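You operate a simulated robot arm through the tools that you are given. There is no shell and no other tool.

Carry out the task below with a simulated robot arm. There is one attempt and no reset: what you move stays moved.

JOB
Warm the wax, then wax the middle of the big block's top with the round brush.
Fine: dip only once the heater shows 50C or more; end with the dial off, the lid on and the brush on the ledge. Set down upright: round brush. A coat counts when it lies all over at full strength: go over it till it gets no stronger.

The check looks at the end state, three seconds after you hand in, the way a careful person would. Anything else that was tipped, shoved, dropped, spilled or broken makes it a failure. A push-on lid holds only when it is set on centred and level and pressed home; a screw cap is set on level and turned clockwise until tight.

ROBOT AND FRAMES
A 7-joint arm with a two-finger parallel gripper, fixed in place. Base frame: the origin is on the floor under the middle of its stand, x ahead of it, y to its left, z up. Lengths are in mm, angles in degrees, forces in N, time in s.
With the tool pointing down near the work surface it reaches from about 520 to 960 mm from the base axis. Its first joint turns from -166.0 to 166.0 degrees. Payload 3.91 kg.
The tool frame sits at the grasp point between the pads (the TCP): z along the fingers, y along the line on which they close. The tips reach 30 mm beyond it. The gripper opens to 110 mm. The fingers are 20 mm wide and 10 mm thick; the gripper's body (48 by 112 mm) begins 55 mm behind the TCP.
Orientation is told as [roll, pitch, yaw] about the base's x, y, z axes, in that order, counted from this pose: with the fingers straight down and closing along the base's y, the tool's x points along the base's -x, its y along +y and its z along -z.

CONTROLS
- The arm moves only by the tool drive_tool. Its argument "series" is a list of rows, each an object of numbers (a shift or turn left out is 0, a gripper value left out holds the last): "dx", "dy", "dz": the shift along the base's x, y, z in mm; "wx", "wy", "wz": the turn, a rotation vector about the base's x, y, z in degrees; "fingers": the closure in counts, from 0 (fully open) to 255 (shut). In form: [{"dx": .., "dy": .., "dz": .., "wx": .., "wy": .., "wz": .., "fingers": ..}, ...]. A call has 1 to 20 rows; each row shifts and turns the commanded pose from where the row before left it. Rows are played at 5 a second. More than 50 mm and 8.6 degrees between two rows, or a gripper value outside its range, and nothing of the call is played. A pose out of reach is approached as far as the arm can. The call stops where the force on the tool passes 40 N (or 10 N more than at its start, if that is more) or the arm is blocked; 0.2 s more then pass. Each finger travels about 72 mm/s and halts on what it meets, pressing with about 24 N; the grip force reading is that of the motor and also rises with nothing between the fingers. The clock runs only during rows and for 0.2 s after the last one: add rows that do not move to give the fingers time. It gives the time, the measured TCP pose, the force on the tool (base axes), the opening and the grip force at its end, in the units of the frame above (readings bear some noise), with the torque about the TCP (base axes, N m) and any sound that the robot's microphone picked up.
- Cameras (640 x 400 px; columns grow to the right, rows downward): "scene" is fixed at [398.6, 655.5, 1642.2]; the picture's right is [-0.90, -0.44, 0.00], its down [-0.25, 0.52, -0.82] and it looks along [0.36, -0.73, -0.58] (base axes); focal length 340 px, centre (320, 200). "wrist" rides on the gripper at [72, 17, -103] in the tool frame; the picture's right is [-0.23, 0.97, 0.00], its down [-0.76, -0.18, -0.62] and it looks along [-0.61, -0.14, 0.78] (tool axes); focal length 222 px, centre (320, 200). There is no depth. A picture from a camera that has moved, and an enlarged one, comes with that camera's place and axes in the base frame and with its lens. The place of the scene camera against the robot may be out by one fixed shift of up to 18 mm in any direction.
- get_image(camera): a new picture of that camera. No time passes.
- raise_lower(by): slides the trunk up (or, below 0, down) by that many mm; the arm rides with it, the base frame stays. It gives what a move gives, with no picture.
- enlarge(camera, box): a new picture of the part [left, top, right, bottom] of that camera's present view, enlarged. No time passes.
- finish_job(): hands the job in; it is judged then, once.

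Nothing tells you positions but the pictures and the camera data. Unless the task says otherwise, let go and move clear before handing in.

The tools are called after "Emit:" as a command line: name --argument value ..., lists and objects as JSON in quotes. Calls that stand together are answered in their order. drive_tool: Moves the arm, as the interface text tells. Its arguments: {"type":"object","properties":{"series":{"type":"array","items":{"type":"object","properties":{"dx":{"type":"number"},"dy":{"type":"number"},"dz":{"type":"number"},"wx":{"type":"number"},"wy":{"type":"number"},"wz":{"type":"number"},"fingers":{"type":"number"}}}}},"required":["series"]} The other tools are called the same way: raise_lower (by) moves the trunk up or down; get_image (camera) takes a picture; enlarge (camera, box) takes an enlarged picture of a part of a camera's view; finish_job () hands the job in.

At the start:

```text
time: 0.0
tool_pos: [437.8, 38.0, 1311.3]
orientation: [0.7, 0.2, 0.8]
wrist_force: [-0.3, 0.5, 0.2]
torque: [-0.01, -0.03, 0.01]
finger_gap: 110.0
grasp_force: 0.0
trunk travel left (down, up): [-625.0, 57.0]
```

scene: 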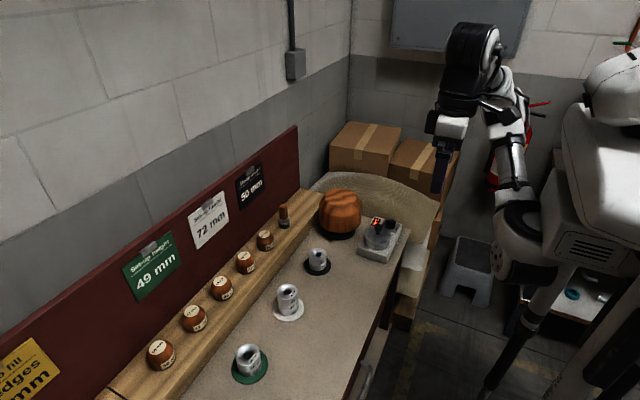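
wrist: 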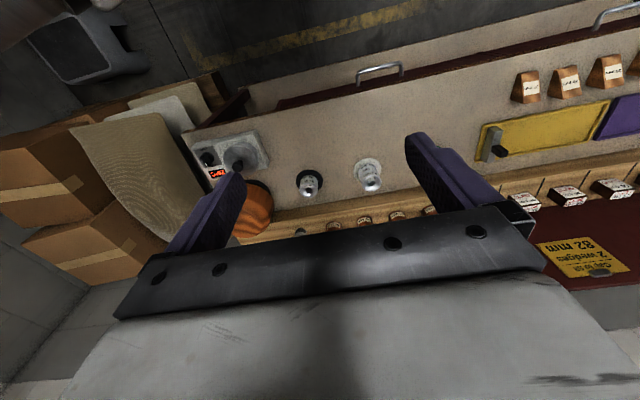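

I see a workbench with a heater (red display) and wax pot, an orange block, several stamps/cans on coloured discs and things on a wooden ledge. I'll take close-ups before moving.

Emit:
enlarge --camera "scene" --box '[260, 160, 440, 290]'

Emit:
enlarge --camera "scene" --box '[80, 180, 340, 400]'

Emit:
enlarge --camera "wrist" --box '[170, 100, 430, 250]'

Emit:
enlarge --camera "wrist" --box '[400, 30, 640, 300]'

```text
3.08 times, centred on (350, 225) of scene
camera zoom: at [398.6, 655.5, 1642.2], right [-0.9, -0.44, 0.0], down [-0.25, 0.52, -0.82], along [0.36, -0.73, -0.58], focal length 1046 px, centre (228, 123)
```

zoom: 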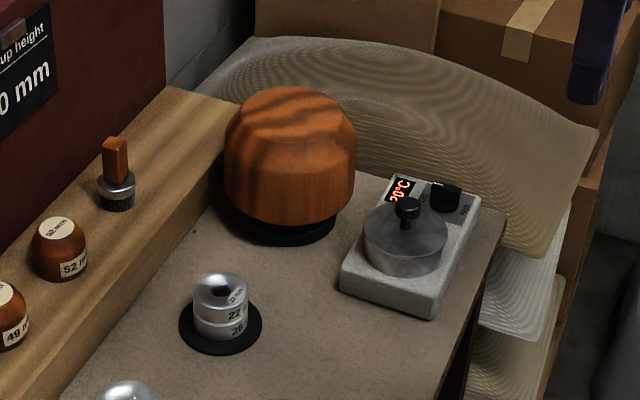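

```text
1.82 times, centred on (210, 290) of scene
camera zoom: at [398.6, 655.5, 1642.2], right [-0.9, -0.44, 0.0], down [-0.25, 0.52, -0.82], along [0.36, -0.73, -0.58], focal length 618 px, centre (520, 36)
```

zoom: 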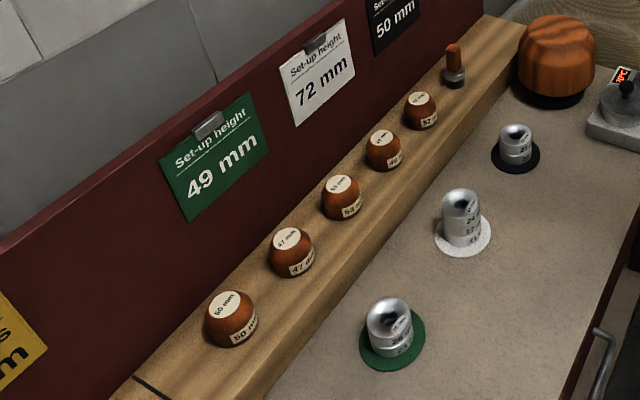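

```text
2.46 times, centred on (300, 175) of wrist
camera zoom: at [364.0, 54.4, 1414.6], right [0.21, 0.98, 0.01], down [0.77, -0.17, 0.62], along [0.61, -0.12, -0.79], focal length 547 px, centre (369, 262)
```

zoom: 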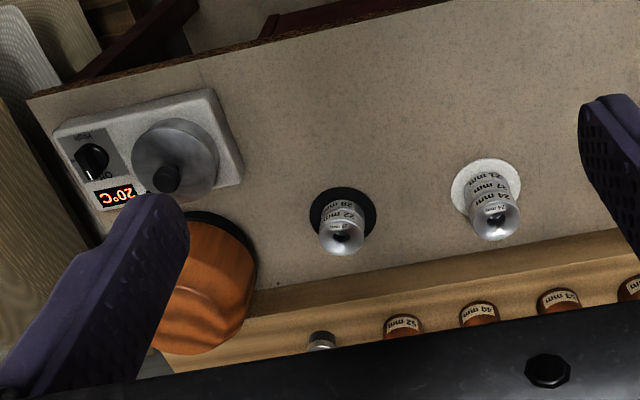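

```text
1.48 times, centred on (520, 165) of wrist
camera zoom: at [364.0, 54.4, 1414.6], right [0.21, 0.98, 0.01], down [0.77, -0.17, 0.62], along [0.61, -0.12, -0.79], focal length 329 px, centre (24, 252)
```

zoom: 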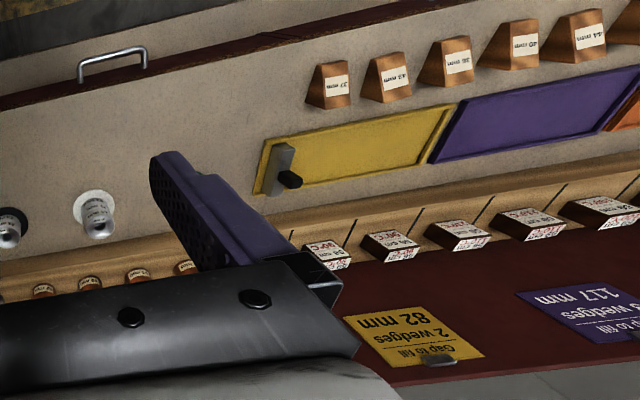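

The block (orange, round) is about x≈780, y≈-290, the heater with lidded pot is around x≈610, y≈-220, and the round brush stands on the ledge around x≈950, y≈-165. I'll move the arm sideways at height to get better views from the wrist camera.

Emit:
drive_tool --series '[{"dy": -40}, {"dy": -40}, {"dy": -40}, {"dy": -40}, {"dy": -40}, {}]'

Emit:
get_image --camera "wrist"

Emit:
get_image --camera "scene"

```text
time: 0.5
tool_pos: [435.2, 38.5, 1311.2]
orientation: [1.6, 0.6, 16.1]
wrist_force: [0.5, 0.5, -0.7]
torque: [0.01, 0.02, -0.02]
finger_gap: 110.3
grasp_force: 0.1
trunk travel left (down, up): [-625.0, 57.0]
stopped in row 2: the arm was blocked; the commanded pose is now the measured one
```

```text
taken
camera wrist: at [362.1, 32.8, 1415.9], right [-0.05, 1.0, 0.03], down [0.79, 0.03, 0.61], along [0.61, 0.05, -0.79], focal length 222 px, centre (320, 200)
```

wrist: 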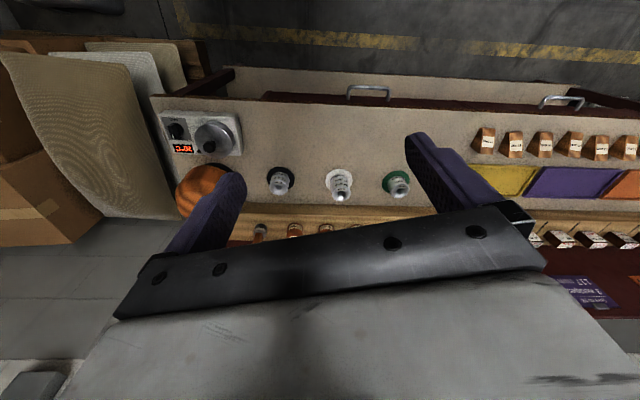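

```text
taken
```

scene: 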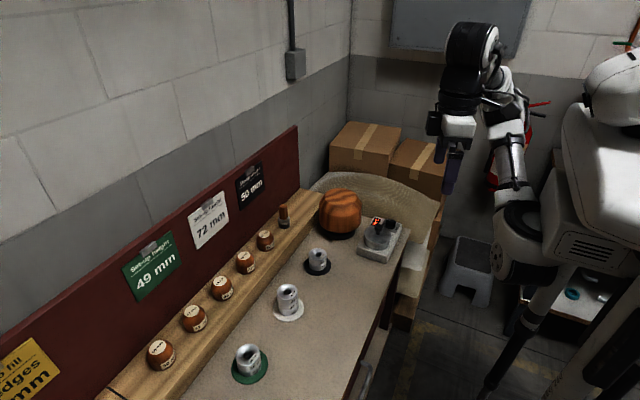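

The sideways move was blocked because the arm is tucked in too close, and the wrist turned about 16°. I'll reach forward first and undo the turn.

Emit:
drive_tool --series '[{"dx": 30}, {"dx": 30}, {"dx": 30, "wz": -4}, {"dx": 30, "wz": -4}, {"wz": -4}, {"wz": -4}, {}]'

```text
time: 2.1
tool_pos: [553.5, 36.1, 1307.3]
orientation: [1.4, 0.4, -0.2]
wrist_force: [-0.3, 0.7, -0.3]
torque: [-0.03, -0.02, -0.02]
finger_gap: 110.2
grasp_force: 0.1
out of reach, approached as far as the arm can: row 4
trunk travel left (down, up): [-625.0, 57.0]
```

Reach is limited at this height, so I'll lower the trunk and then move sideways.

Emit:
raise_lower --by -150

Emit:
get_image --camera "scene"

Emit:
get_image --camera "wrist"

```text
time: 3.9
tool_pos: [553.5, 37.9, 1156.9]
orientation: [1.3, 0.3, -0.2]
wrist_force: [0.1, 0.0, 0.2]
torque: [0.03, -0.06, 0.0]
finger_gap: 110.0
grasp_force: 0.1
trunk travel left (down, up): [-475.0, 207.0]
```

```text
taken
```

scene: 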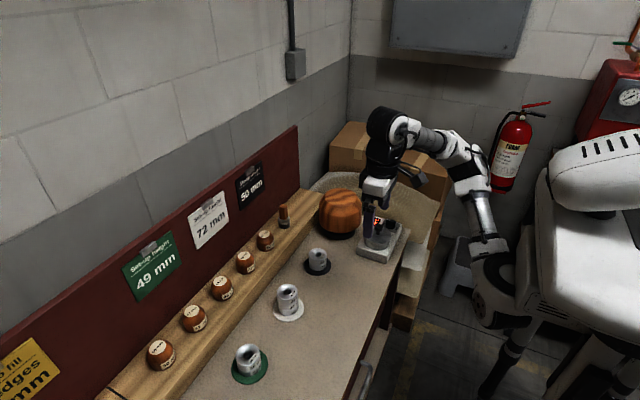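

```text
taken
camera wrist: at [481.0, 52.3, 1261.2], right [0.23, 0.97, 0.02], down [0.77, -0.2, 0.61], along [0.6, -0.12, -0.79], focal length 222 px, centre (320, 200)
```

wrist: 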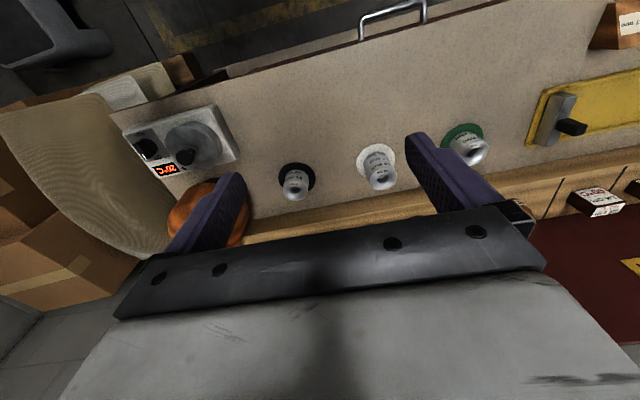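

Now I'll move sideways towards the heater and block.

Emit:
drive_tool --series '[{"dy": -30}, {"dy": -30}, {"dy": -30}, {"dy": -30}, {"dy": -30}, {}]'

Emit:
get_image --camera "wrist"

```text
time: 4.9
tool_pos: [565.9, -26.5, 1153.6]
orientation: [2.4, 0.4, 10.3]
wrist_force: [-0.7, 0.7, 0.1]
torque: [0.0, 0.01, -0.03]
finger_gap: 109.9
grasp_force: 0.1
out of reach, approached as far as the arm can: row 4
trunk travel left (down, up): [-475.0, 207.0]
stopped in row 5: the arm was blocked; the commanded pose is now the measured one
```

```text
taken
camera wrist: at [491.6, -25.1, 1256.7], right [0.05, 1.0, 0.04], down [0.79, -0.07, 0.61], along [0.61, 0.0, -0.79], focal length 222 px, centre (320, 200)
```

wrist: 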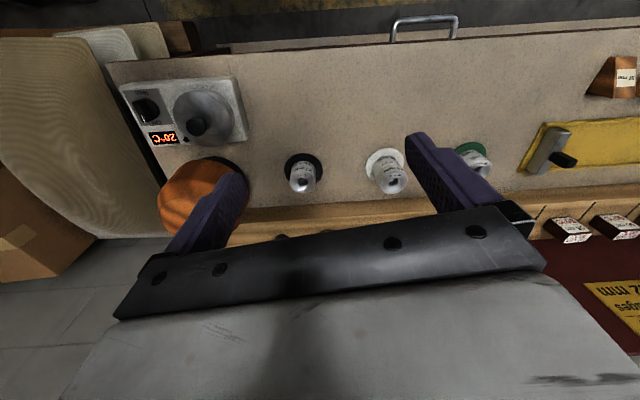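

The arm is near its upper workspace limit, so I'll lower the tool with the arm itself, undo the turn, and try again.

Emit:
drive_tool --series '[{"dz": -35}, {"dz": -35}, {"dz": -35}, {"dz": -35, "wz": -3}, {"wz": -3}, {"wz": -4}, {}]'

Emit:
drive_tool --series '[{"dy": -30}, {"dy": -30}, {"dy": -30}, {}]'

Emit:
get_image --camera "wrist"

Emit:
get_image --camera "scene"

```text
time: 6.5
tool_pos: [564.4, -27.8, 1012.1]
orientation: [2.3, 0.4, -0.2]
wrist_force: [0.3, -0.5, -0.6]
torque: [0.05, 0.0, -0.01]
finger_gap: 110.0
grasp_force: 0.1
trunk travel left (down, up): [-475.0, 207.0]
```

```text
time: 7.5
tool_pos: [562.8, -118.4, 1012.4]
orientation: [2.4, 0.3, -0.2]
wrist_force: [0.3, -0.2, 0.6]
torque: [0.02, -0.02, 0.01]
finger_gap: 109.9
grasp_force: 0.0
trunk travel left (down, up): [-475.0, 207.0]
```

```text
taken
camera wrist: at [491.0, -105.2, 1117.3], right [0.23, 0.97, 0.04], down [0.77, -0.2, 0.61], along [0.6, -0.11, -0.79], focal length 222 px, centre (320, 200)
```

wrist: 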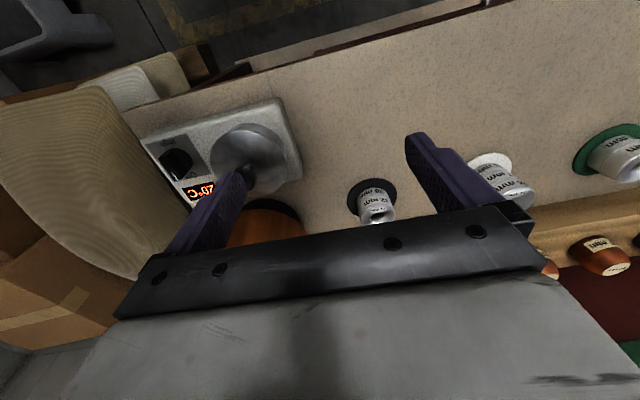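

```text
taken
```

scene: 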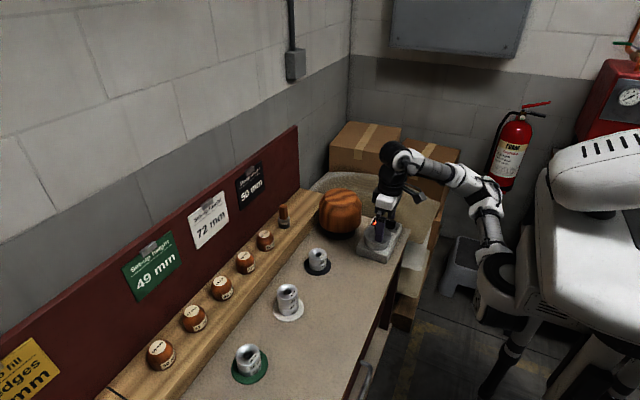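

Moves work now. I'll level the tool and move above the heater for a closer view of the dial, lid and display.

Emit:
drive_tool --series '[{"wx": -2.4, "dy": -25}, {"dy": -25}, {"dy": -25}, {"dy": -25}, {}]'

Emit:
get_image --camera "wrist"

Emit:
enlarge --camera "wrist" --box '[200, 60, 440, 210]'

```text
time: 8.7
tool_pos: [566.2, -219.8, 1014.1]
orientation: [-0.2, 0.4, -0.2]
wrist_force: [0.5, 0.3, 0.2]
torque: [0.02, -0.01, 0.0]
finger_gap: 109.9
grasp_force: 0.0
trunk travel left (down, up): [-475.0, 207.0]
```

```text
taken
camera wrist: at [493.4, -201.1, 1117.4], right [0.23, 0.97, 0.0], down [0.77, -0.18, 0.62], along [0.6, -0.15, -0.79], focal length 222 px, centre (320, 200)
```

wrist: 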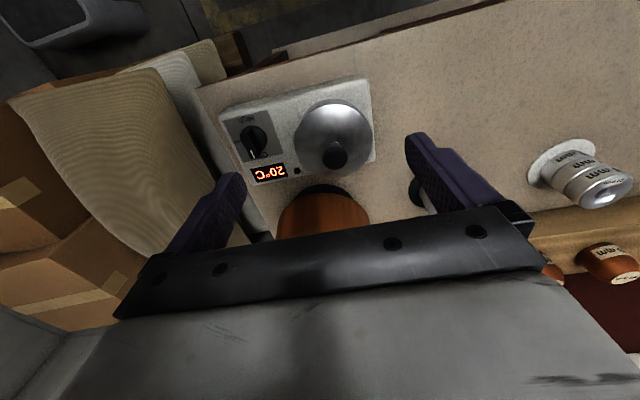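

```text
2.67 times, centred on (320, 135) of wrist
camera zoom: at [493.4, -201.1, 1117.4], right [0.23, 0.97, 0.0], down [0.77, -0.18, 0.62], along [0.6, -0.15, -0.79], focal length 592 px, centre (320, 373)
```

zoom: 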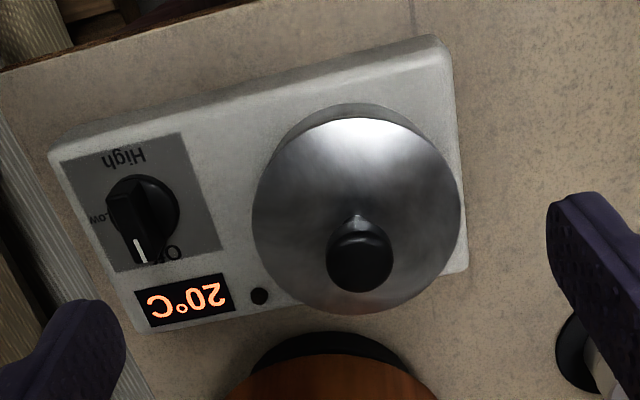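

The dial (pointer at Off, with Low and High marked round it), the display and the lidded pot are clear from here. The dial is at roughly x≈593, y≈-318. I'll move to see it from a second position to triangulate.

Emit:
drive_tool --series '[{"dx": 10, "dy": -30}, {"dx": 10, "dy": -30}, {"dx": 4, "dy": -30}, {}, {}]'

Emit:
enlarge --camera "wrist" --box '[240, 50, 480, 200]'

Emit:
get_image --camera "wrist"

Emit:
get_image --camera "scene"

```text
time: 9.9
tool_pos: [588.6, -305.9, 1013.3]
orientation: [-0.3, 0.5, -0.1]
wrist_force: [0.5, 0.6, 0.1]
torque: [-0.02, 0.0, 0.01]
finger_gap: 110.0
grasp_force: 0.0
trunk travel left (down, up): [-475.0, 207.0]
```

```text
2.67 times, centred on (360, 125) of wrist
camera zoom: at [515.5, -287.1, 1117.2], right [0.23, 0.97, 0.0], down [0.77, -0.18, 0.62], along [0.6, -0.15, -0.79], focal length 592 px, centre (213, 400)
```

zoom: 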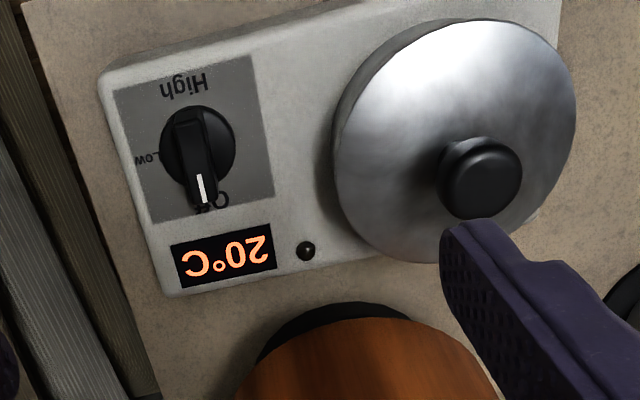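

```text
taken
camera wrist: at [515.5, -287.1, 1117.2], right [0.23, 0.97, 0.0], down [0.77, -0.18, 0.62], along [0.6, -0.15, -0.79], focal length 222 px, centre (320, 200)
```

wrist: 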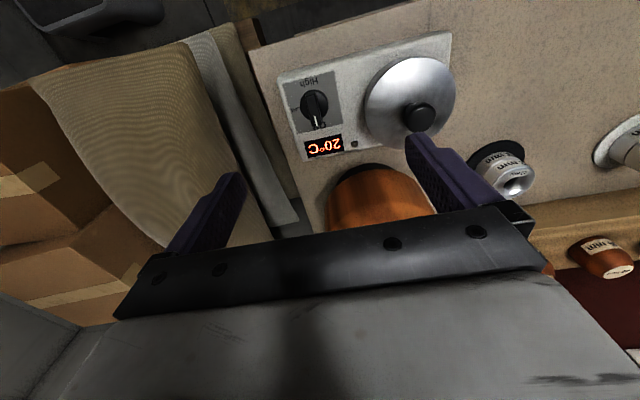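

```text
taken
```

scene: 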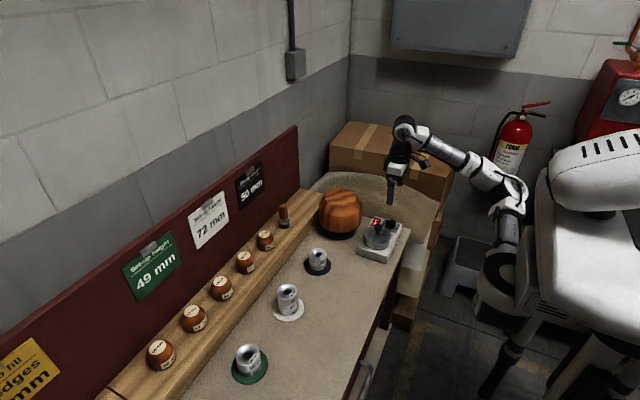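

Triangulating gives the dial at about (584, -312) with its top at z≈866 and its bar along x, and the lid knob at about (600, -211) with its top at z≈911. I'll part-close the fingers and come down over the dial to look again.

Emit:
drive_tool --series '[{"dx": -4.6, "dy": -5.6, "fingers": 140}, {"dz": -28, "wy": -0.5, "wx": 0.3}, {"dz": -28}, {"dz": -27}, {}, {}]'

Emit:
enlarge --camera "wrist" --box '[200, 50, 440, 200]'

Emit:
enlarge --camera "scene" --box '[340, 180, 440, 280]'

```text
time: 11.3
tool_pos: [585.6, -310.5, 930.1]
orientation: [0.2, -0.1, -0.2]
wrist_force: [0.3, -0.1, -0.5]
torque: [0.02, 0.02, -0.03]
finger_gap: 49.2
grasp_force: 0.0
trunk travel left (down, up): [-475.0, 207.0]
```

```text
2.67 times, centred on (320, 125) of wrist
camera zoom: at [511.3, -293.0, 1033.3], right [0.23, 0.97, 0.0], down [0.76, -0.18, 0.62], along [0.61, -0.14, -0.78], focal length 592 px, centre (320, 400)
```

zoom: 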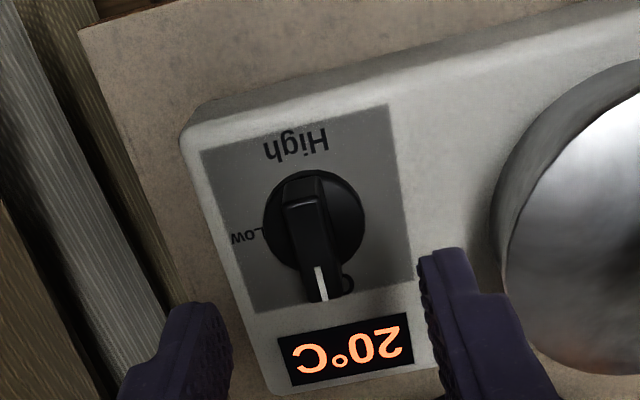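

```text
4.00 times, centred on (390, 230) of scene
camera zoom: at [398.6, 655.5, 1642.2], right [-0.9, -0.44, 0.0], down [-0.25, 0.52, -0.82], along [0.36, -0.73, -0.58], focal length 1360 px, centre (40, 80)
```

zoom: 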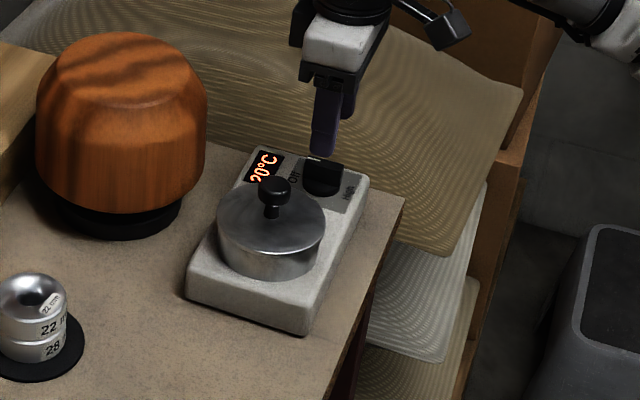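

The dial bar runs along x, about 12 mm wide and centred near (583, -312). The panel is at z≈838 and the dial top at about z≈862. I'll lower the open fingers around it and close gently.

Emit:
drive_tool --series '[{"dx": -2, "dy": -1.5, "dz": -18}, {"dz": -17}, {"dz": -15}, {}, {}]'

Emit:
enlarge --camera "wrist" --box '[200, 50, 440, 200]'

Emit:
enlarge --camera "scene" --box '[360, 190, 420, 250]'

```text
time: 12.5
tool_pos: [584.3, -312.1, 880.4]
orientation: [0.3, -0.1, -0.1]
wrist_force: [0.1, 0.1, -0.3]
torque: [-0.02, 0.02, 0.0]
finger_gap: 49.8
grasp_force: 0.0
trunk travel left (down, up): [-475.0, 207.0]
```

```text
2.67 times, centred on (320, 125) of wrist
camera zoom: at [510.4, -295.7, 984.2], right [0.23, 0.97, 0.0], down [0.76, -0.18, 0.62], along [0.61, -0.14, -0.78], focal length 592 px, centre (320, 400)
```

zoom: 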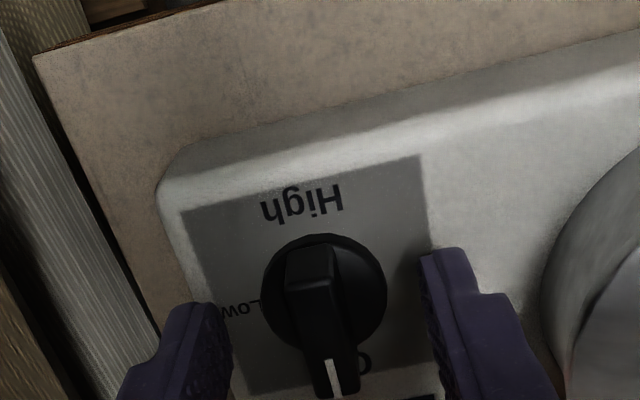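

```text
6.67 times, centred on (390, 220) of scene
camera zoom: at [398.6, 655.5, 1642.2], right [-0.9, -0.44, 0.0], down [-0.25, 0.52, -0.82], along [0.36, -0.73, -0.58], focal length 2267 px, centre (-147, 67)
```

zoom: 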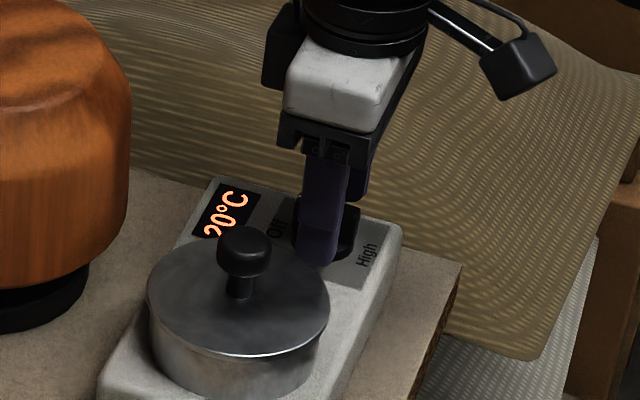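

The dial is centred between the fingers. Closing on it.

Emit:
drive_tool --series '[{"dz": -3, "fingers": 180}, {"fingers": 255}, {}, {}, {}]'

Emit:
enlarge --camera "wrist" --box '[200, 50, 440, 200]'

```text
time: 13.7
tool_pos: [583.1, -312.8, 878.9]
orientation: [0.2, -0.1, -0.2]
wrist_force: [-1.5, 8.6, -1.3]
torque: [-0.13, -0.49, 0.03]
finger_gap: 11.7
grasp_force: 44.8
trunk travel left (down, up): [-475.0, 207.0]
```

```text
2.67 times, centred on (320, 125) of wrist
camera zoom: at [510.2, -295.4, 981.3], right [0.23, 0.97, 0.0], down [0.76, -0.18, 0.62], along [0.61, -0.14, -0.78], focal length 592 px, centre (320, 400)
```

zoom: 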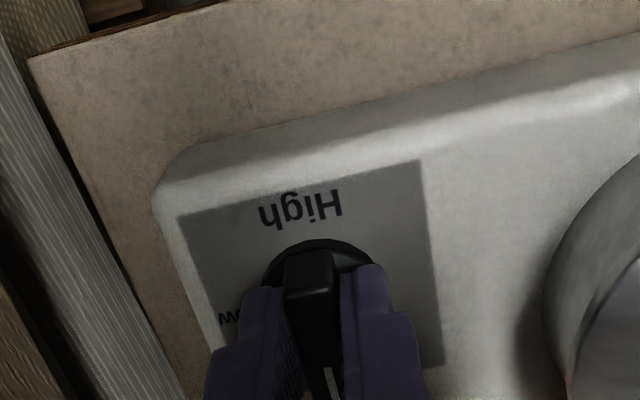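

The bar is gripped at 11.7 mm. Now I'll turn it clockwise seen from above, towards Low and High.

Emit:
drive_tool --series '[{"dy": 0.8, "wz": -4}, {"wz": -6}, {"wz": -6}, {"wz": -6}, {"wz": -6}, {}]'

```text
time: 15.1
tool_pos: [583.4, -310.9, 877.3]
orientation: [0.4, -0.5, -28.0]
wrist_force: [6.1, 4.1, 3.7]
torque: [0.06, 0.96, 0.0]
finger_gap: 11.7
grasp_force: 45.6
trunk travel left (down, up): [-475.0, 207.0]
stopped in row 6: the force on the tool passed its limit at 41 N (the readings are from after the stop); the commanded pose is now the measured one
```

Emit:
enlarge --camera "wrist" --box '[200, 50, 440, 200]'

Emit:
enlarge --camera "scene" --box '[360, 190, 420, 250]'

```text
2.67 times, centred on (320, 125) of wrist
camera zoom: at [525.8, -261.9, 980.9], right [0.66, 0.75, 0.01], down [0.58, -0.52, 0.63], along [0.48, -0.41, -0.78], focal length 592 px, centre (320, 400)
```

zoom: 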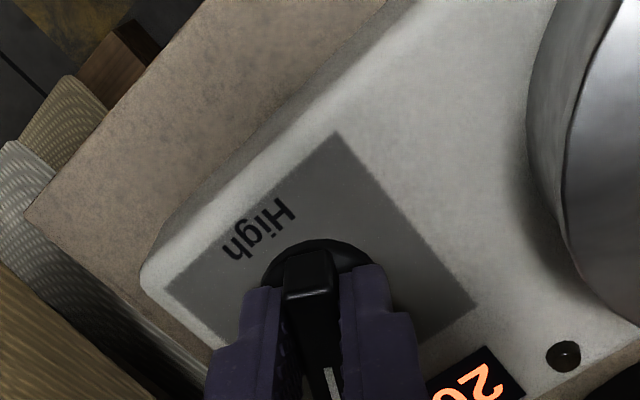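

```text
6.67 times, centred on (390, 220) of scene
camera zoom: at [398.6, 655.5, 1642.2], right [-0.9, -0.44, 0.0], down [-0.25, 0.52, -0.82], along [0.36, -0.73, -0.58], focal length 2267 px, centre (-147, 67)
```

zoom: 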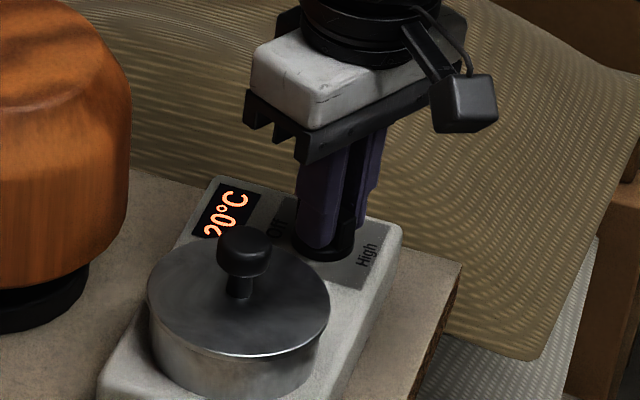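

The dial is turning with the gripper, but sideways force is building up because I'm slightly off its axis. I'll loosen and re-grip to read the offset.

Emit:
drive_tool --series '[{"fingers": 200}, {}, {}]'

Emit:
drive_tool --series '[{"fingers": 255}, {}, {}]'

```text
time: 15.9
tool_pos: [582.9, -312.2, 878.9]
orientation: [0.4, -0.5, -28.1]
wrist_force: [0.2, -0.5, 0.7]
torque: [0.0, 0.02, 0.01]
finger_gap: 23.9
grasp_force: 0.0
trunk travel left (down, up): [-475.0, 207.0]
```

```text
time: 16.7
tool_pos: [583.4, -311.0, 878.5]
orientation: [0.3, -0.5, -28.0]
wrist_force: [4.7, 10.4, 0.0]
torque: [-0.54, 0.04, 0.03]
finger_gap: 12.0
grasp_force: 45.3
trunk travel left (down, up): [-475.0, 207.0]
```

The offset suggests the dial axis is about (585.5, -312). I'll shift there, re-grip and keep turning in small stages.

Emit:
drive_tool --series '[{"fingers": 200}, {"dx": 2.5, "dy": 0.2, "wy": 0.4}, {}, {"fingers": 255}, {}, {}]'

Emit:
drive_tool --series '[{"wz": -5}, {"wz": -5}, {"wz": -5}, {"wz": -5}, {}]'

```text
time: 18.1
tool_pos: [585.8, -312.9, 877.9]
orientation: [0.3, -0.1, -28.1]
wrist_force: [0.7, 2.9, -0.5]
torque: [-0.23, 0.17, 0.02]
finger_gap: 11.8
grasp_force: 44.7
trunk travel left (down, up): [-475.0, 207.0]
```

```text
time: 19.3
tool_pos: [585.2, -311.4, 878.3]
orientation: [0.3, -0.3, -48.1]
wrist_force: [9.8, 2.1, 13.8]
torque: [0.77, 0.99, 0.02]
finger_gap: 11.8
grasp_force: 45.2
trunk travel left (down, up): [-475.0, 207.0]
```

Emit:
drive_tool --series '[{"fingers": 200}, {}, {"fingers": 255}, {}, {}]'

Emit:
drive_tool --series '[{"wz": -5}, {"wz": -5}, {"wz": -5}, {"wz": -5}, {}]'

Emit:
enlarge --camera "scene" --box '[360, 190, 420, 250]'

```text
time: 20.5
tool_pos: [586.0, -311.4, 877.4]
orientation: [0.2, 0.0, -48.0]
wrist_force: [4.4, 4.7, 2.3]
torque: [-0.57, -0.14, 0.02]
finger_gap: 11.7
grasp_force: 45.3
trunk travel left (down, up): [-475.0, 207.0]
```

```text
time: 21.7
tool_pos: [585.8, -311.1, 877.7]
orientation: [0.1, 0.0, -67.9]
wrist_force: [2.4, 22.5, -10.8]
torque: [-0.46, -0.22, 0.01]
finger_gap: 11.7
grasp_force: 45.0
trunk travel left (down, up): [-475.0, 207.0]
```

```text
6.67 times, centred on (390, 220) of scene
camera zoom: at [398.6, 655.5, 1642.2], right [-0.9, -0.44, 0.0], down [-0.25, 0.52, -0.82], along [0.36, -0.73, -0.58], focal length 2267 px, centre (-147, 67)
```

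zoom: 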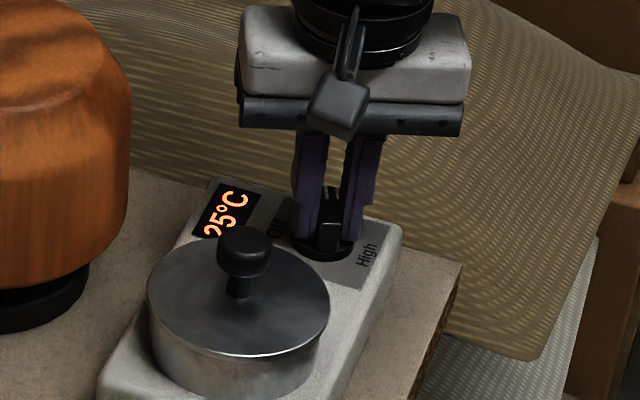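

The display already shows 25 °C, so it's heating. I'll relieve the grip and continue the turn.

Emit:
drive_tool --series '[{"fingers": 200}, {"dy": 0.5}, {"fingers": 255}, {}, {}]'

Emit:
drive_tool --series '[{"wz": -5}, {"wz": -5}, {"wz": -6}, {"wz": -6}, {}]'

Emit:
enlarge --camera "scene" --box '[360, 190, 420, 250]'

```text
time: 22.9
tool_pos: [587.3, -312.2, 878.4]
orientation: [0.2, -0.2, -68.1]
wrist_force: [10.5, -5.3, 4.8]
torque: [-0.07, 0.23, -0.01]
finger_gap: 11.8
grasp_force: 44.3
trunk travel left (down, up): [-475.0, 207.0]
```

```text
time: 24.1
tool_pos: [587.4, -312.7, 879.3]
orientation: [0.4, -0.2, -90.1]
wrist_force: [26.3, -0.6, 14.6]
torque: [-0.71, -0.02, 0.06]
finger_gap: 11.8
grasp_force: 45.1
trunk travel left (down, up): [-475.0, 207.0]
```

```text
6.67 times, centred on (390, 220) of scene
camera zoom: at [398.6, 655.5, 1642.2], right [-0.9, -0.44, 0.0], down [-0.25, 0.52, -0.82], along [0.36, -0.73, -0.58], focal length 2267 px, centre (-147, 67)
```

zoom: 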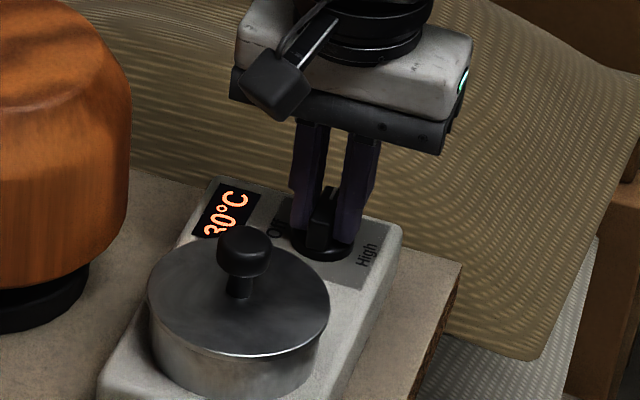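

30 °C and rising at Low. The axis seems to be nearer x≈588. I'll loosen the fingers and wait to see how far it rises.

Emit:
drive_tool --series '[{"fingers": 160}, {}, {}, {}, {}, {}, {}, {}, {}, {}, {}, {}, {}, {}, {}, {}, {}, {}, {}, {}]'

Emit:
enlarge --camera "scene" --box '[360, 190, 420, 250]'

Emit:
enlarge --camera "wrist" --box '[200, 50, 440, 200]'

```text
time: 28.3
tool_pos: [586.5, -313.8, 878.4]
orientation: [0.1, -0.1, -90.0]
wrist_force: [-0.1, 0.4, 0.0]
torque: [0.01, 0.04, 0.01]
finger_gap: 40.9
grasp_force: 0.0
trunk travel left (down, up): [-475.0, 207.0]
```

```text
6.67 times, centred on (390, 220) of scene
camera zoom: at [398.6, 655.5, 1642.2], right [-0.9, -0.44, 0.0], down [-0.25, 0.52, -0.82], along [0.36, -0.73, -0.58], focal length 2267 px, centre (-147, 67)
```

zoom: 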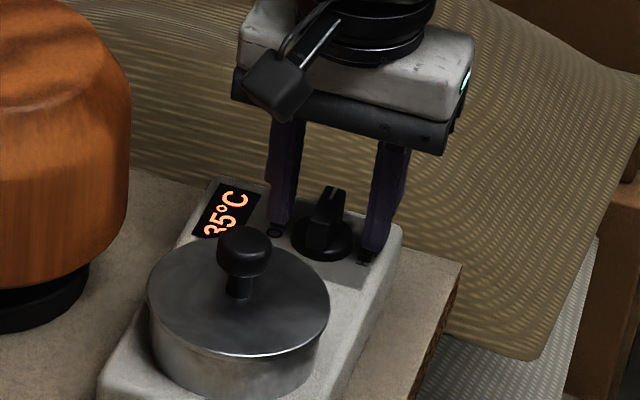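

```text
2.67 times, centred on (320, 125) of wrist
camera zoom: at [601.5, -239.3, 981.2], right [0.97, -0.23, 0.0], down [-0.18, -0.76, 0.62], along [-0.14, -0.61, -0.78], focal length 592 px, centre (320, 400)
```

zoom: 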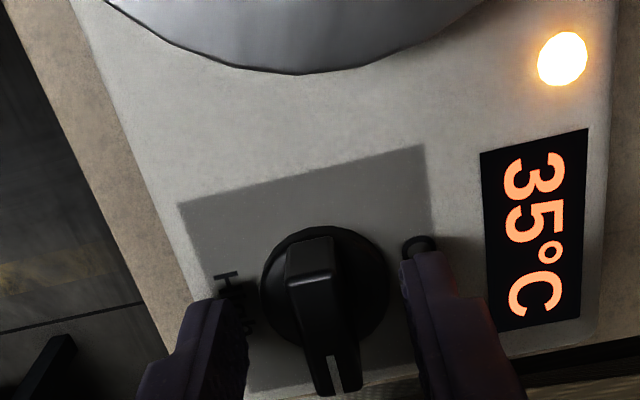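

The indicator lamp is lit and it reads 35 °C. I'll wait a bit longer to see whether Low gets past 50.

Emit:
drive_tool --series '[{}, {}, {}, {}, {}, {}, {}, {}, {}, {}, {}, {}, {}, {}, {}, {}, {}, {}, {}, {}]'

Emit:
drive_tool --series '[{}, {}, {}, {}, {}, {}, {}, {}, {}, {}, {}, {}, {}, {}, {}, {}, {}, {}, {}, {}]'

Emit:
enlarge --camera "wrist" --box '[200, 50, 440, 200]'

```text
time: 32.5
tool_pos: [585.6, -313.0, 879.0]
orientation: [0.3, -0.1, -90.1]
wrist_force: [-0.4, 0.2, -0.1]
torque: [-0.01, 0.03, 0.0]
finger_gap: 41.1
grasp_force: 0.0
trunk travel left (down, up): [-475.0, 207.0]
```

```text
time: 36.7
tool_pos: [585.9, -313.8, 878.6]
orientation: [0.1, -0.1, -90.1]
wrist_force: [-0.7, -0.3, -0.6]
torque: [-0.03, -0.02, 0.02]
finger_gap: 40.9
grasp_force: 0.0
trunk travel left (down, up): [-475.0, 207.0]
```

```text
2.67 times, centred on (320, 125) of wrist
camera zoom: at [601.5, -239.3, 981.3], right [0.97, -0.23, 0.0], down [-0.18, -0.76, 0.62], along [-0.14, -0.61, -0.78], focal length 592 px, centre (320, 400)
```

zoom: 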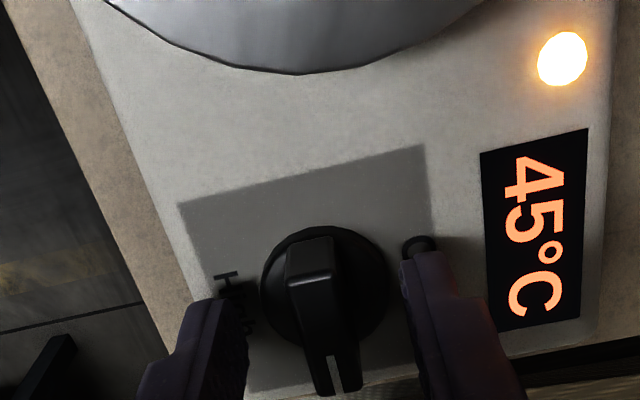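

45 °C and still heating. I'll wait a little longer.

Emit:
drive_tool --series '[{}, {}, {}, {}, {}, {}, {}, {}, {}, {}, {}, {}, {}, {}, {}, {}, {}, {}, {}, {}]'

Emit:
enlarge --camera "wrist" --box '[200, 50, 440, 200]'

```text
time: 40.9
tool_pos: [585.4, -313.0, 879.5]
orientation: [0.3, -0.1, -90.1]
wrist_force: [-0.5, 0.1, -0.3]
torque: [-0.02, 0.01, -0.01]
finger_gap: 40.9
grasp_force: 0.0
trunk travel left (down, up): [-475.0, 207.0]
```

```text
2.67 times, centred on (320, 125) of wrist
camera zoom: at [601.5, -239.3, 981.2], right [0.97, -0.23, 0.0], down [-0.18, -0.76, 0.62], along [-0.14, -0.61, -0.78], focal length 592 px, centre (320, 400)
```

zoom: 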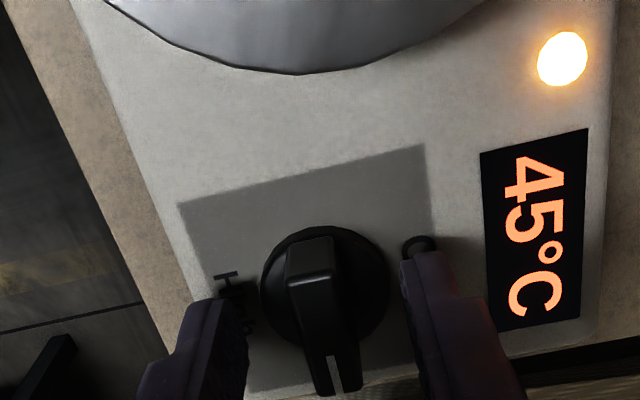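

Emit:
drive_tool --series '[{}, {}, {}, {}, {}, {}, {}, {}, {}, {}, {}, {}, {}, {}, {}, {}, {}, {}, {}, {}]'

Emit:
enlarge --camera "wrist" --box '[200, 50, 440, 200]'

```text
time: 45.1
tool_pos: [585.0, -312.8, 877.2]
orientation: [0.2, -0.1, -90.2]
wrist_force: [-0.3, -0.1, -0.4]
torque: [-0.02, -0.01, -0.02]
finger_gap: 41.0
grasp_force: 0.0
trunk travel left (down, up): [-475.0, 207.0]
```

```text
2.67 times, centred on (320, 125) of wrist
camera zoom: at [601.5, -239.3, 981.2], right [0.97, -0.23, 0.0], down [-0.18, -0.76, 0.62], along [-0.14, -0.61, -0.78], focal length 592 px, centre (320, 400)
```

zoom: 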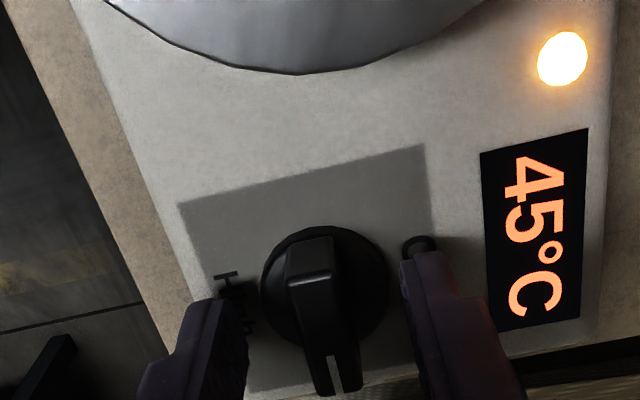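

Low tops out at 45 °C, so I'll turn on to High. I'll centre on the axis (about 587.4, -312.8), grip and continue.

Emit:
drive_tool --series '[{"dx": 1.8, "dy": 0.4}, {"fingers": 255}, {}, {}, {}]'

Emit:
drive_tool --series '[{"wz": -5}, {"wz": -5}, {"wz": -5}, {"wz": -5}, {}]'

```text
time: 46.3
tool_pos: [588.1, -311.7, 877.8]
orientation: [0.2, 0.0, -90.1]
wrist_force: [-3.0, 1.6, -0.8]
torque: [0.04, 0.35, 0.0]
finger_gap: 11.8
grasp_force: 45.2
trunk travel left (down, up): [-475.0, 207.0]
```

```text
time: 47.5
tool_pos: [588.7, -312.5, 877.8]
orientation: [0.1, 0.0, -110.2]
wrist_force: [-9.0, -6.2, -8.5]
torque: [0.21, 0.27, -0.02]
finger_gap: 12.1
grasp_force: 45.3
trunk travel left (down, up): [-475.0, 207.0]
```

Emit:
drive_tool --series '[{"dx": -0.6, "wz": -5}, {"wz": -5}, {"wz": -5}, {"wz": -5}, {}]'

Emit:
enlarge --camera "scene" --box '[360, 190, 420, 250]'

```text
time: 48.7
tool_pos: [587.6, -313.1, 879.1]
orientation: [0.3, -0.2, -130.2]
wrist_force: [10.5, -13.2, -0.8]
torque: [-1.02, 1.06, 0.01]
finger_gap: 11.8
grasp_force: 44.9
trunk travel left (down, up): [-475.0, 207.0]
```

```text
6.67 times, centred on (390, 220) of scene
camera zoom: at [398.6, 655.5, 1642.2], right [-0.9, -0.44, 0.0], down [-0.25, 0.52, -0.82], along [0.36, -0.73, -0.58], focal length 2267 px, centre (-147, 67)
```

zoom: 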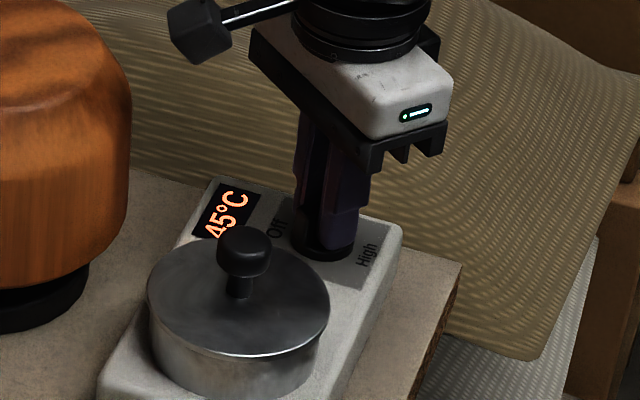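

Emit:
drive_tool --series '[{"fingers": 200}, {"dy": -0.3}, {"fingers": 255}, {}, {}]'

Emit:
drive_tool --series '[{"wz": -5}, {"wz": -5}, {"wz": -5}, {"wz": -5}, {}]'

```text
time: 49.9
tool_pos: [586.9, -312.1, 878.3]
orientation: [0.3, 0.0, -130.1]
wrist_force: [8.3, -5.0, 4.4]
torque: [0.55, -0.13, 0.0]
finger_gap: 11.8
grasp_force: 45.3
trunk travel left (down, up): [-475.0, 207.0]
```

```text
time: 51.1
tool_pos: [588.8, -312.5, 878.3]
orientation: [0.2, -0.2, -150.2]
wrist_force: [14.7, -8.5, 2.8]
torque: [0.45, -0.89, 0.0]
finger_gap: 11.9
grasp_force: 45.5
trunk travel left (down, up): [-475.0, 207.0]
```

Emit:
drive_tool --series '[{"fingers": 200}, {"dx": 0.7, "dy": -0.5}, {"fingers": 255}, {}, {}]'

Emit:
drive_tool --series '[{"wz": -5}, {"wz": -5}, {"wz": -5}, {"wz": -5}, {"wz": -5}, {"wz": -5}, {}]'

Emit:
enlarge --camera "scene" --box '[360, 190, 420, 250]'

```text
time: 52.3
tool_pos: [586.9, -312.3, 877.5]
orientation: [0.3, -0.2, -150.0]
wrist_force: [2.9, -7.9, 0.2]
torque: [-0.09, 0.42, -0.03]
finger_gap: 11.9
grasp_force: 45.0
trunk travel left (down, up): [-475.0, 207.0]
```

```text
time: 53.9
tool_pos: [587.0, -313.5, 878.1]
orientation: [0.1, 0.0, 179.9]
wrist_force: [5.9, -20.0, 4.9]
torque: [-0.03, 0.62, 0.16]
finger_gap: 11.9
grasp_force: 45.2
trunk travel left (down, up): [-475.0, 207.0]
```

```text
6.67 times, centred on (390, 220) of scene
camera zoom: at [398.6, 655.5, 1642.2], right [-0.9, -0.44, 0.0], down [-0.25, 0.52, -0.82], along [0.36, -0.73, -0.58], focal length 2267 px, centre (-147, 67)
```

zoom: 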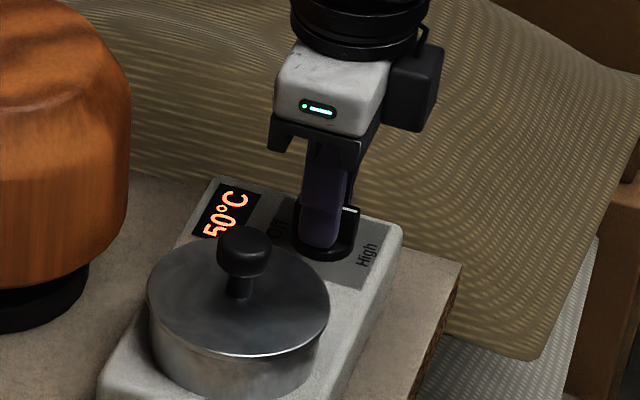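

It reads 50 °C and the pointer is at High. I'll release, rise and turn the wrist back, heading for the lid.

Emit:
drive_tool --series '[{"fingers": 140}, {}, {}, {"dz": 25}, {"dz": 30}, {"dz": 30}, {"dz": 30}, {}]'

Emit:
drive_tool --series '[{"wz": 8}, {"wz": 8}, {"wz": 8}, {"wz": 8}, {"wz": 8}, {"wz": 8}, {"wz": 8}, {"wz": 8}, {"wz": 8}, {"wz": 8}, {"wz": 8}, {}]'

Emit:
drive_tool --series '[{"wz": 8}, {"wz": 8}, {"wz": 8}, {"wz": 8}, {"wz": 8}, {"wz": 8}, {"wz": 8}, {"wz": 8}, {"wz": 8}, {"wz": 8}, {"wz": 8}, {"wz": 4}, {}]'

Emit:
get_image --camera "wrist"

Emit:
enlarge --camera "wrist" --box '[240, 20, 480, 170]'

```text
time: 55.7
tool_pos: [590.6, -310.6, 989.5]
orientation: [-0.7, 0.0, -179.9]
wrist_force: [-0.6, -0.3, 0.5]
torque: [-0.02, 0.03, -0.02]
finger_gap: 49.8
grasp_force: 0.0
trunk travel left (down, up): [-475.0, 207.0]
```

```text
time: 58.3
tool_pos: [588.1, -312.3, 993.6]
orientation: [0.1, -0.1, -91.9]
wrist_force: [0.9, -0.4, 1.2]
torque: [-0.02, 0.01, -0.02]
finger_gap: 49.5
grasp_force: 0.1
trunk travel left (down, up): [-475.0, 207.0]
```

```text
time: 61.1
tool_pos: [587.3, -312.6, 994.3]
orientation: [0.2, -0.1, 0.1]
wrist_force: [-0.1, -0.5, 0.0]
torque: [0.02, 0.0, 0.02]
finger_gap: 49.5
grasp_force: 0.1
trunk travel left (down, up): [-475.0, 207.0]
```

```text
taken
camera wrist: at [514.2, -294.7, 1097.0], right [0.23, 0.97, 0.0], down [0.76, -0.18, 0.62], along [0.61, -0.14, -0.78], focal length 222 px, centre (320, 200)
```

wrist: 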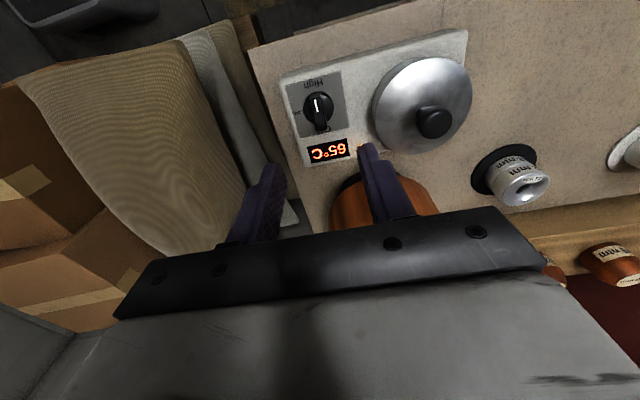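

```text
2.67 times, centred on (360, 95) of wrist
camera zoom: at [514.2, -294.7, 1097.0], right [0.23, 0.97, 0.0], down [0.76, -0.18, 0.62], along [0.61, -0.14, -0.78], focal length 592 px, centre (213, 480)
```

zoom: 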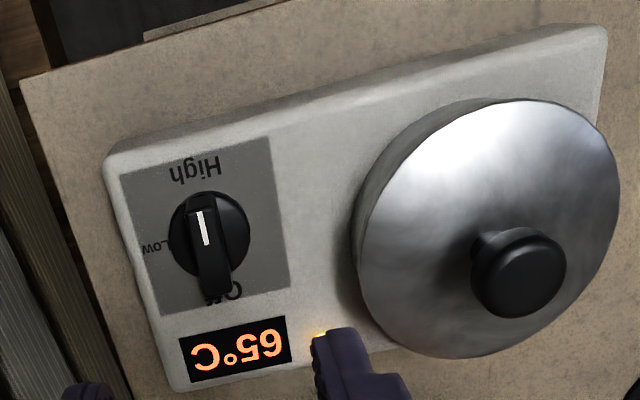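

It reads 65 °C, the dial is at High and the lamp is lit. Next I'll move over the lid's knob at about (600, -212).

Emit:
drive_tool --series '[{"dx": 6, "dy": 0, "dz": 0}, {"dx": 4, "dy": 34}, {"dx": 3, "dy": 34}, {"dy": 33}, {"dz": -20}, {}, {}]'

Emit:
enlarge --camera "wrist" --box '[200, 50, 440, 200]'

Emit:
enlarge --camera "scene" --box '[340, 180, 440, 280]'

```text
time: 62.7
tool_pos: [601.9, -210.6, 971.6]
orientation: [0.3, -0.1, -0.1]
wrist_force: [-0.3, 0.9, -0.3]
torque: [0.0, 0.0, -0.02]
finger_gap: 49.6
grasp_force: 0.0
trunk travel left (down, up): [-475.0, 207.0]
```

```text
2.67 times, centred on (320, 125) of wrist
camera zoom: at [527.5, -194.0, 1075.4], right [0.23, 0.97, 0.0], down [0.76, -0.18, 0.62], along [0.61, -0.14, -0.78], focal length 592 px, centre (320, 400)
```

zoom: 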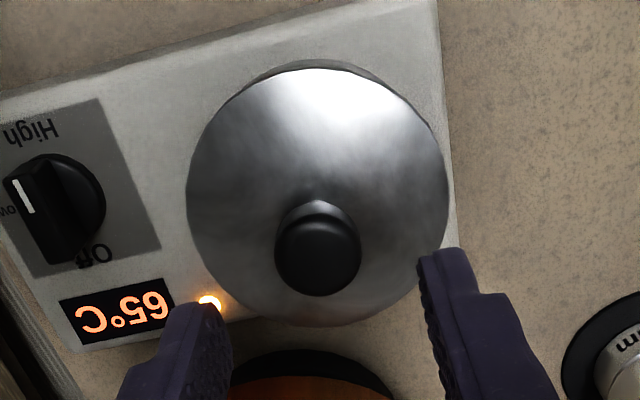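

```text
4.00 times, centred on (390, 230) of scene
camera zoom: at [398.6, 655.5, 1642.2], right [-0.9, -0.44, 0.0], down [-0.25, 0.52, -0.82], along [0.36, -0.73, -0.58], focal length 1360 px, centre (40, 80)
```

zoom: 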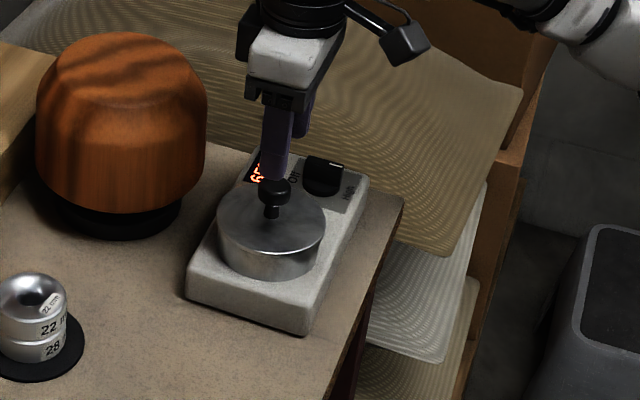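

The knob top is at about (601.5, -212.3, 908). I'll centre on it, lower the fingers beside the knob and grip.

Emit:
drive_tool --series '[{"dx": 2, "dy": -1.3, "dz": -15}, {"dz": -15}, {"dz": -14}, {"dz": -12}, {}, {}]'

Emit:
enlarge --camera "wrist" --box '[200, 70, 440, 220]'

Emit:
enlarge --camera "scene" --box '[360, 190, 420, 250]'

```text
time: 64.1
tool_pos: [602.3, -211.7, 917.1]
orientation: [0.2, -0.1, -0.1]
wrist_force: [0.1, 0.2, 0.0]
torque: [0.0, -0.02, -0.02]
finger_gap: 49.4
grasp_force: 0.0
trunk travel left (down, up): [-475.0, 207.0]
```

```text
2.67 times, centred on (320, 145) of wrist
camera zoom: at [529.1, -194.0, 1019.2], right [0.23, 0.97, 0.0], down [0.76, -0.18, 0.62], along [0.61, -0.14, -0.78], focal length 592 px, centre (320, 347)
```

zoom: 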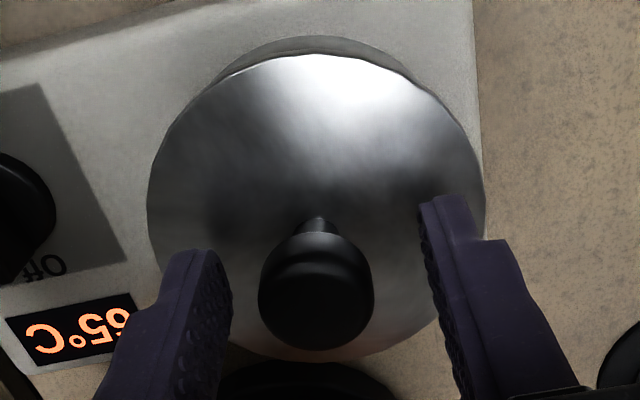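

```text
6.67 times, centred on (390, 220) of scene
camera zoom: at [398.6, 655.5, 1642.2], right [-0.9, -0.44, 0.0], down [-0.25, 0.52, -0.82], along [0.36, -0.73, -0.58], focal length 2267 px, centre (-147, 67)
```

zoom: 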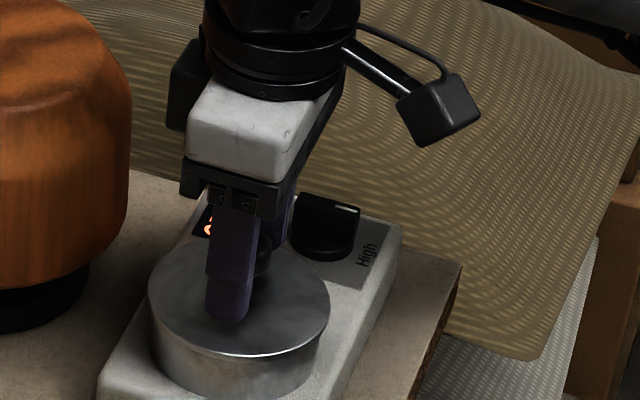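

The knob sits between the fingers. I'll nudge over by 1 mm and close.

Emit:
drive_tool --series '[{"dy": -0.8, "fingers": 170}, {"fingers": 230}, {"fingers": 255}, {}, {}, {}]'

Emit:
enlarge --camera "wrist" --box '[200, 70, 440, 220]'

```text
time: 65.5
tool_pos: [602.1, -213.4, 916.3]
orientation: [0.1, 0.0, -0.1]
wrist_force: [0.3, -0.6, 1.4]
torque: [0.02, -0.01, 0.0]
finger_gap: 25.6
grasp_force: 23.9
trunk travel left (down, up): [-475.0, 207.0]
```

```text
2.67 times, centred on (320, 145) of wrist
camera zoom: at [528.5, -195.2, 1019.0], right [0.23, 0.97, 0.0], down [0.76, -0.18, 0.62], along [0.61, -0.14, -0.78], focal length 592 px, centre (320, 347)
```

zoom: 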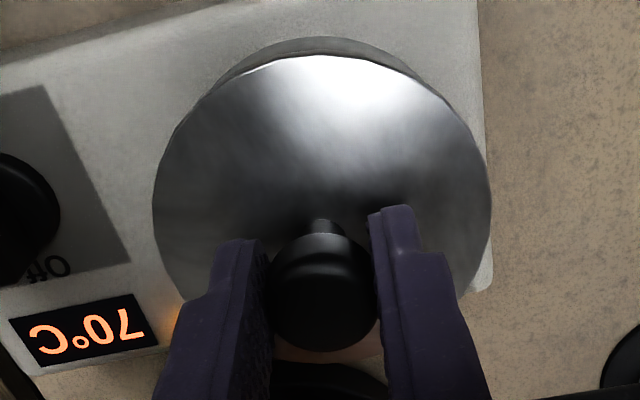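

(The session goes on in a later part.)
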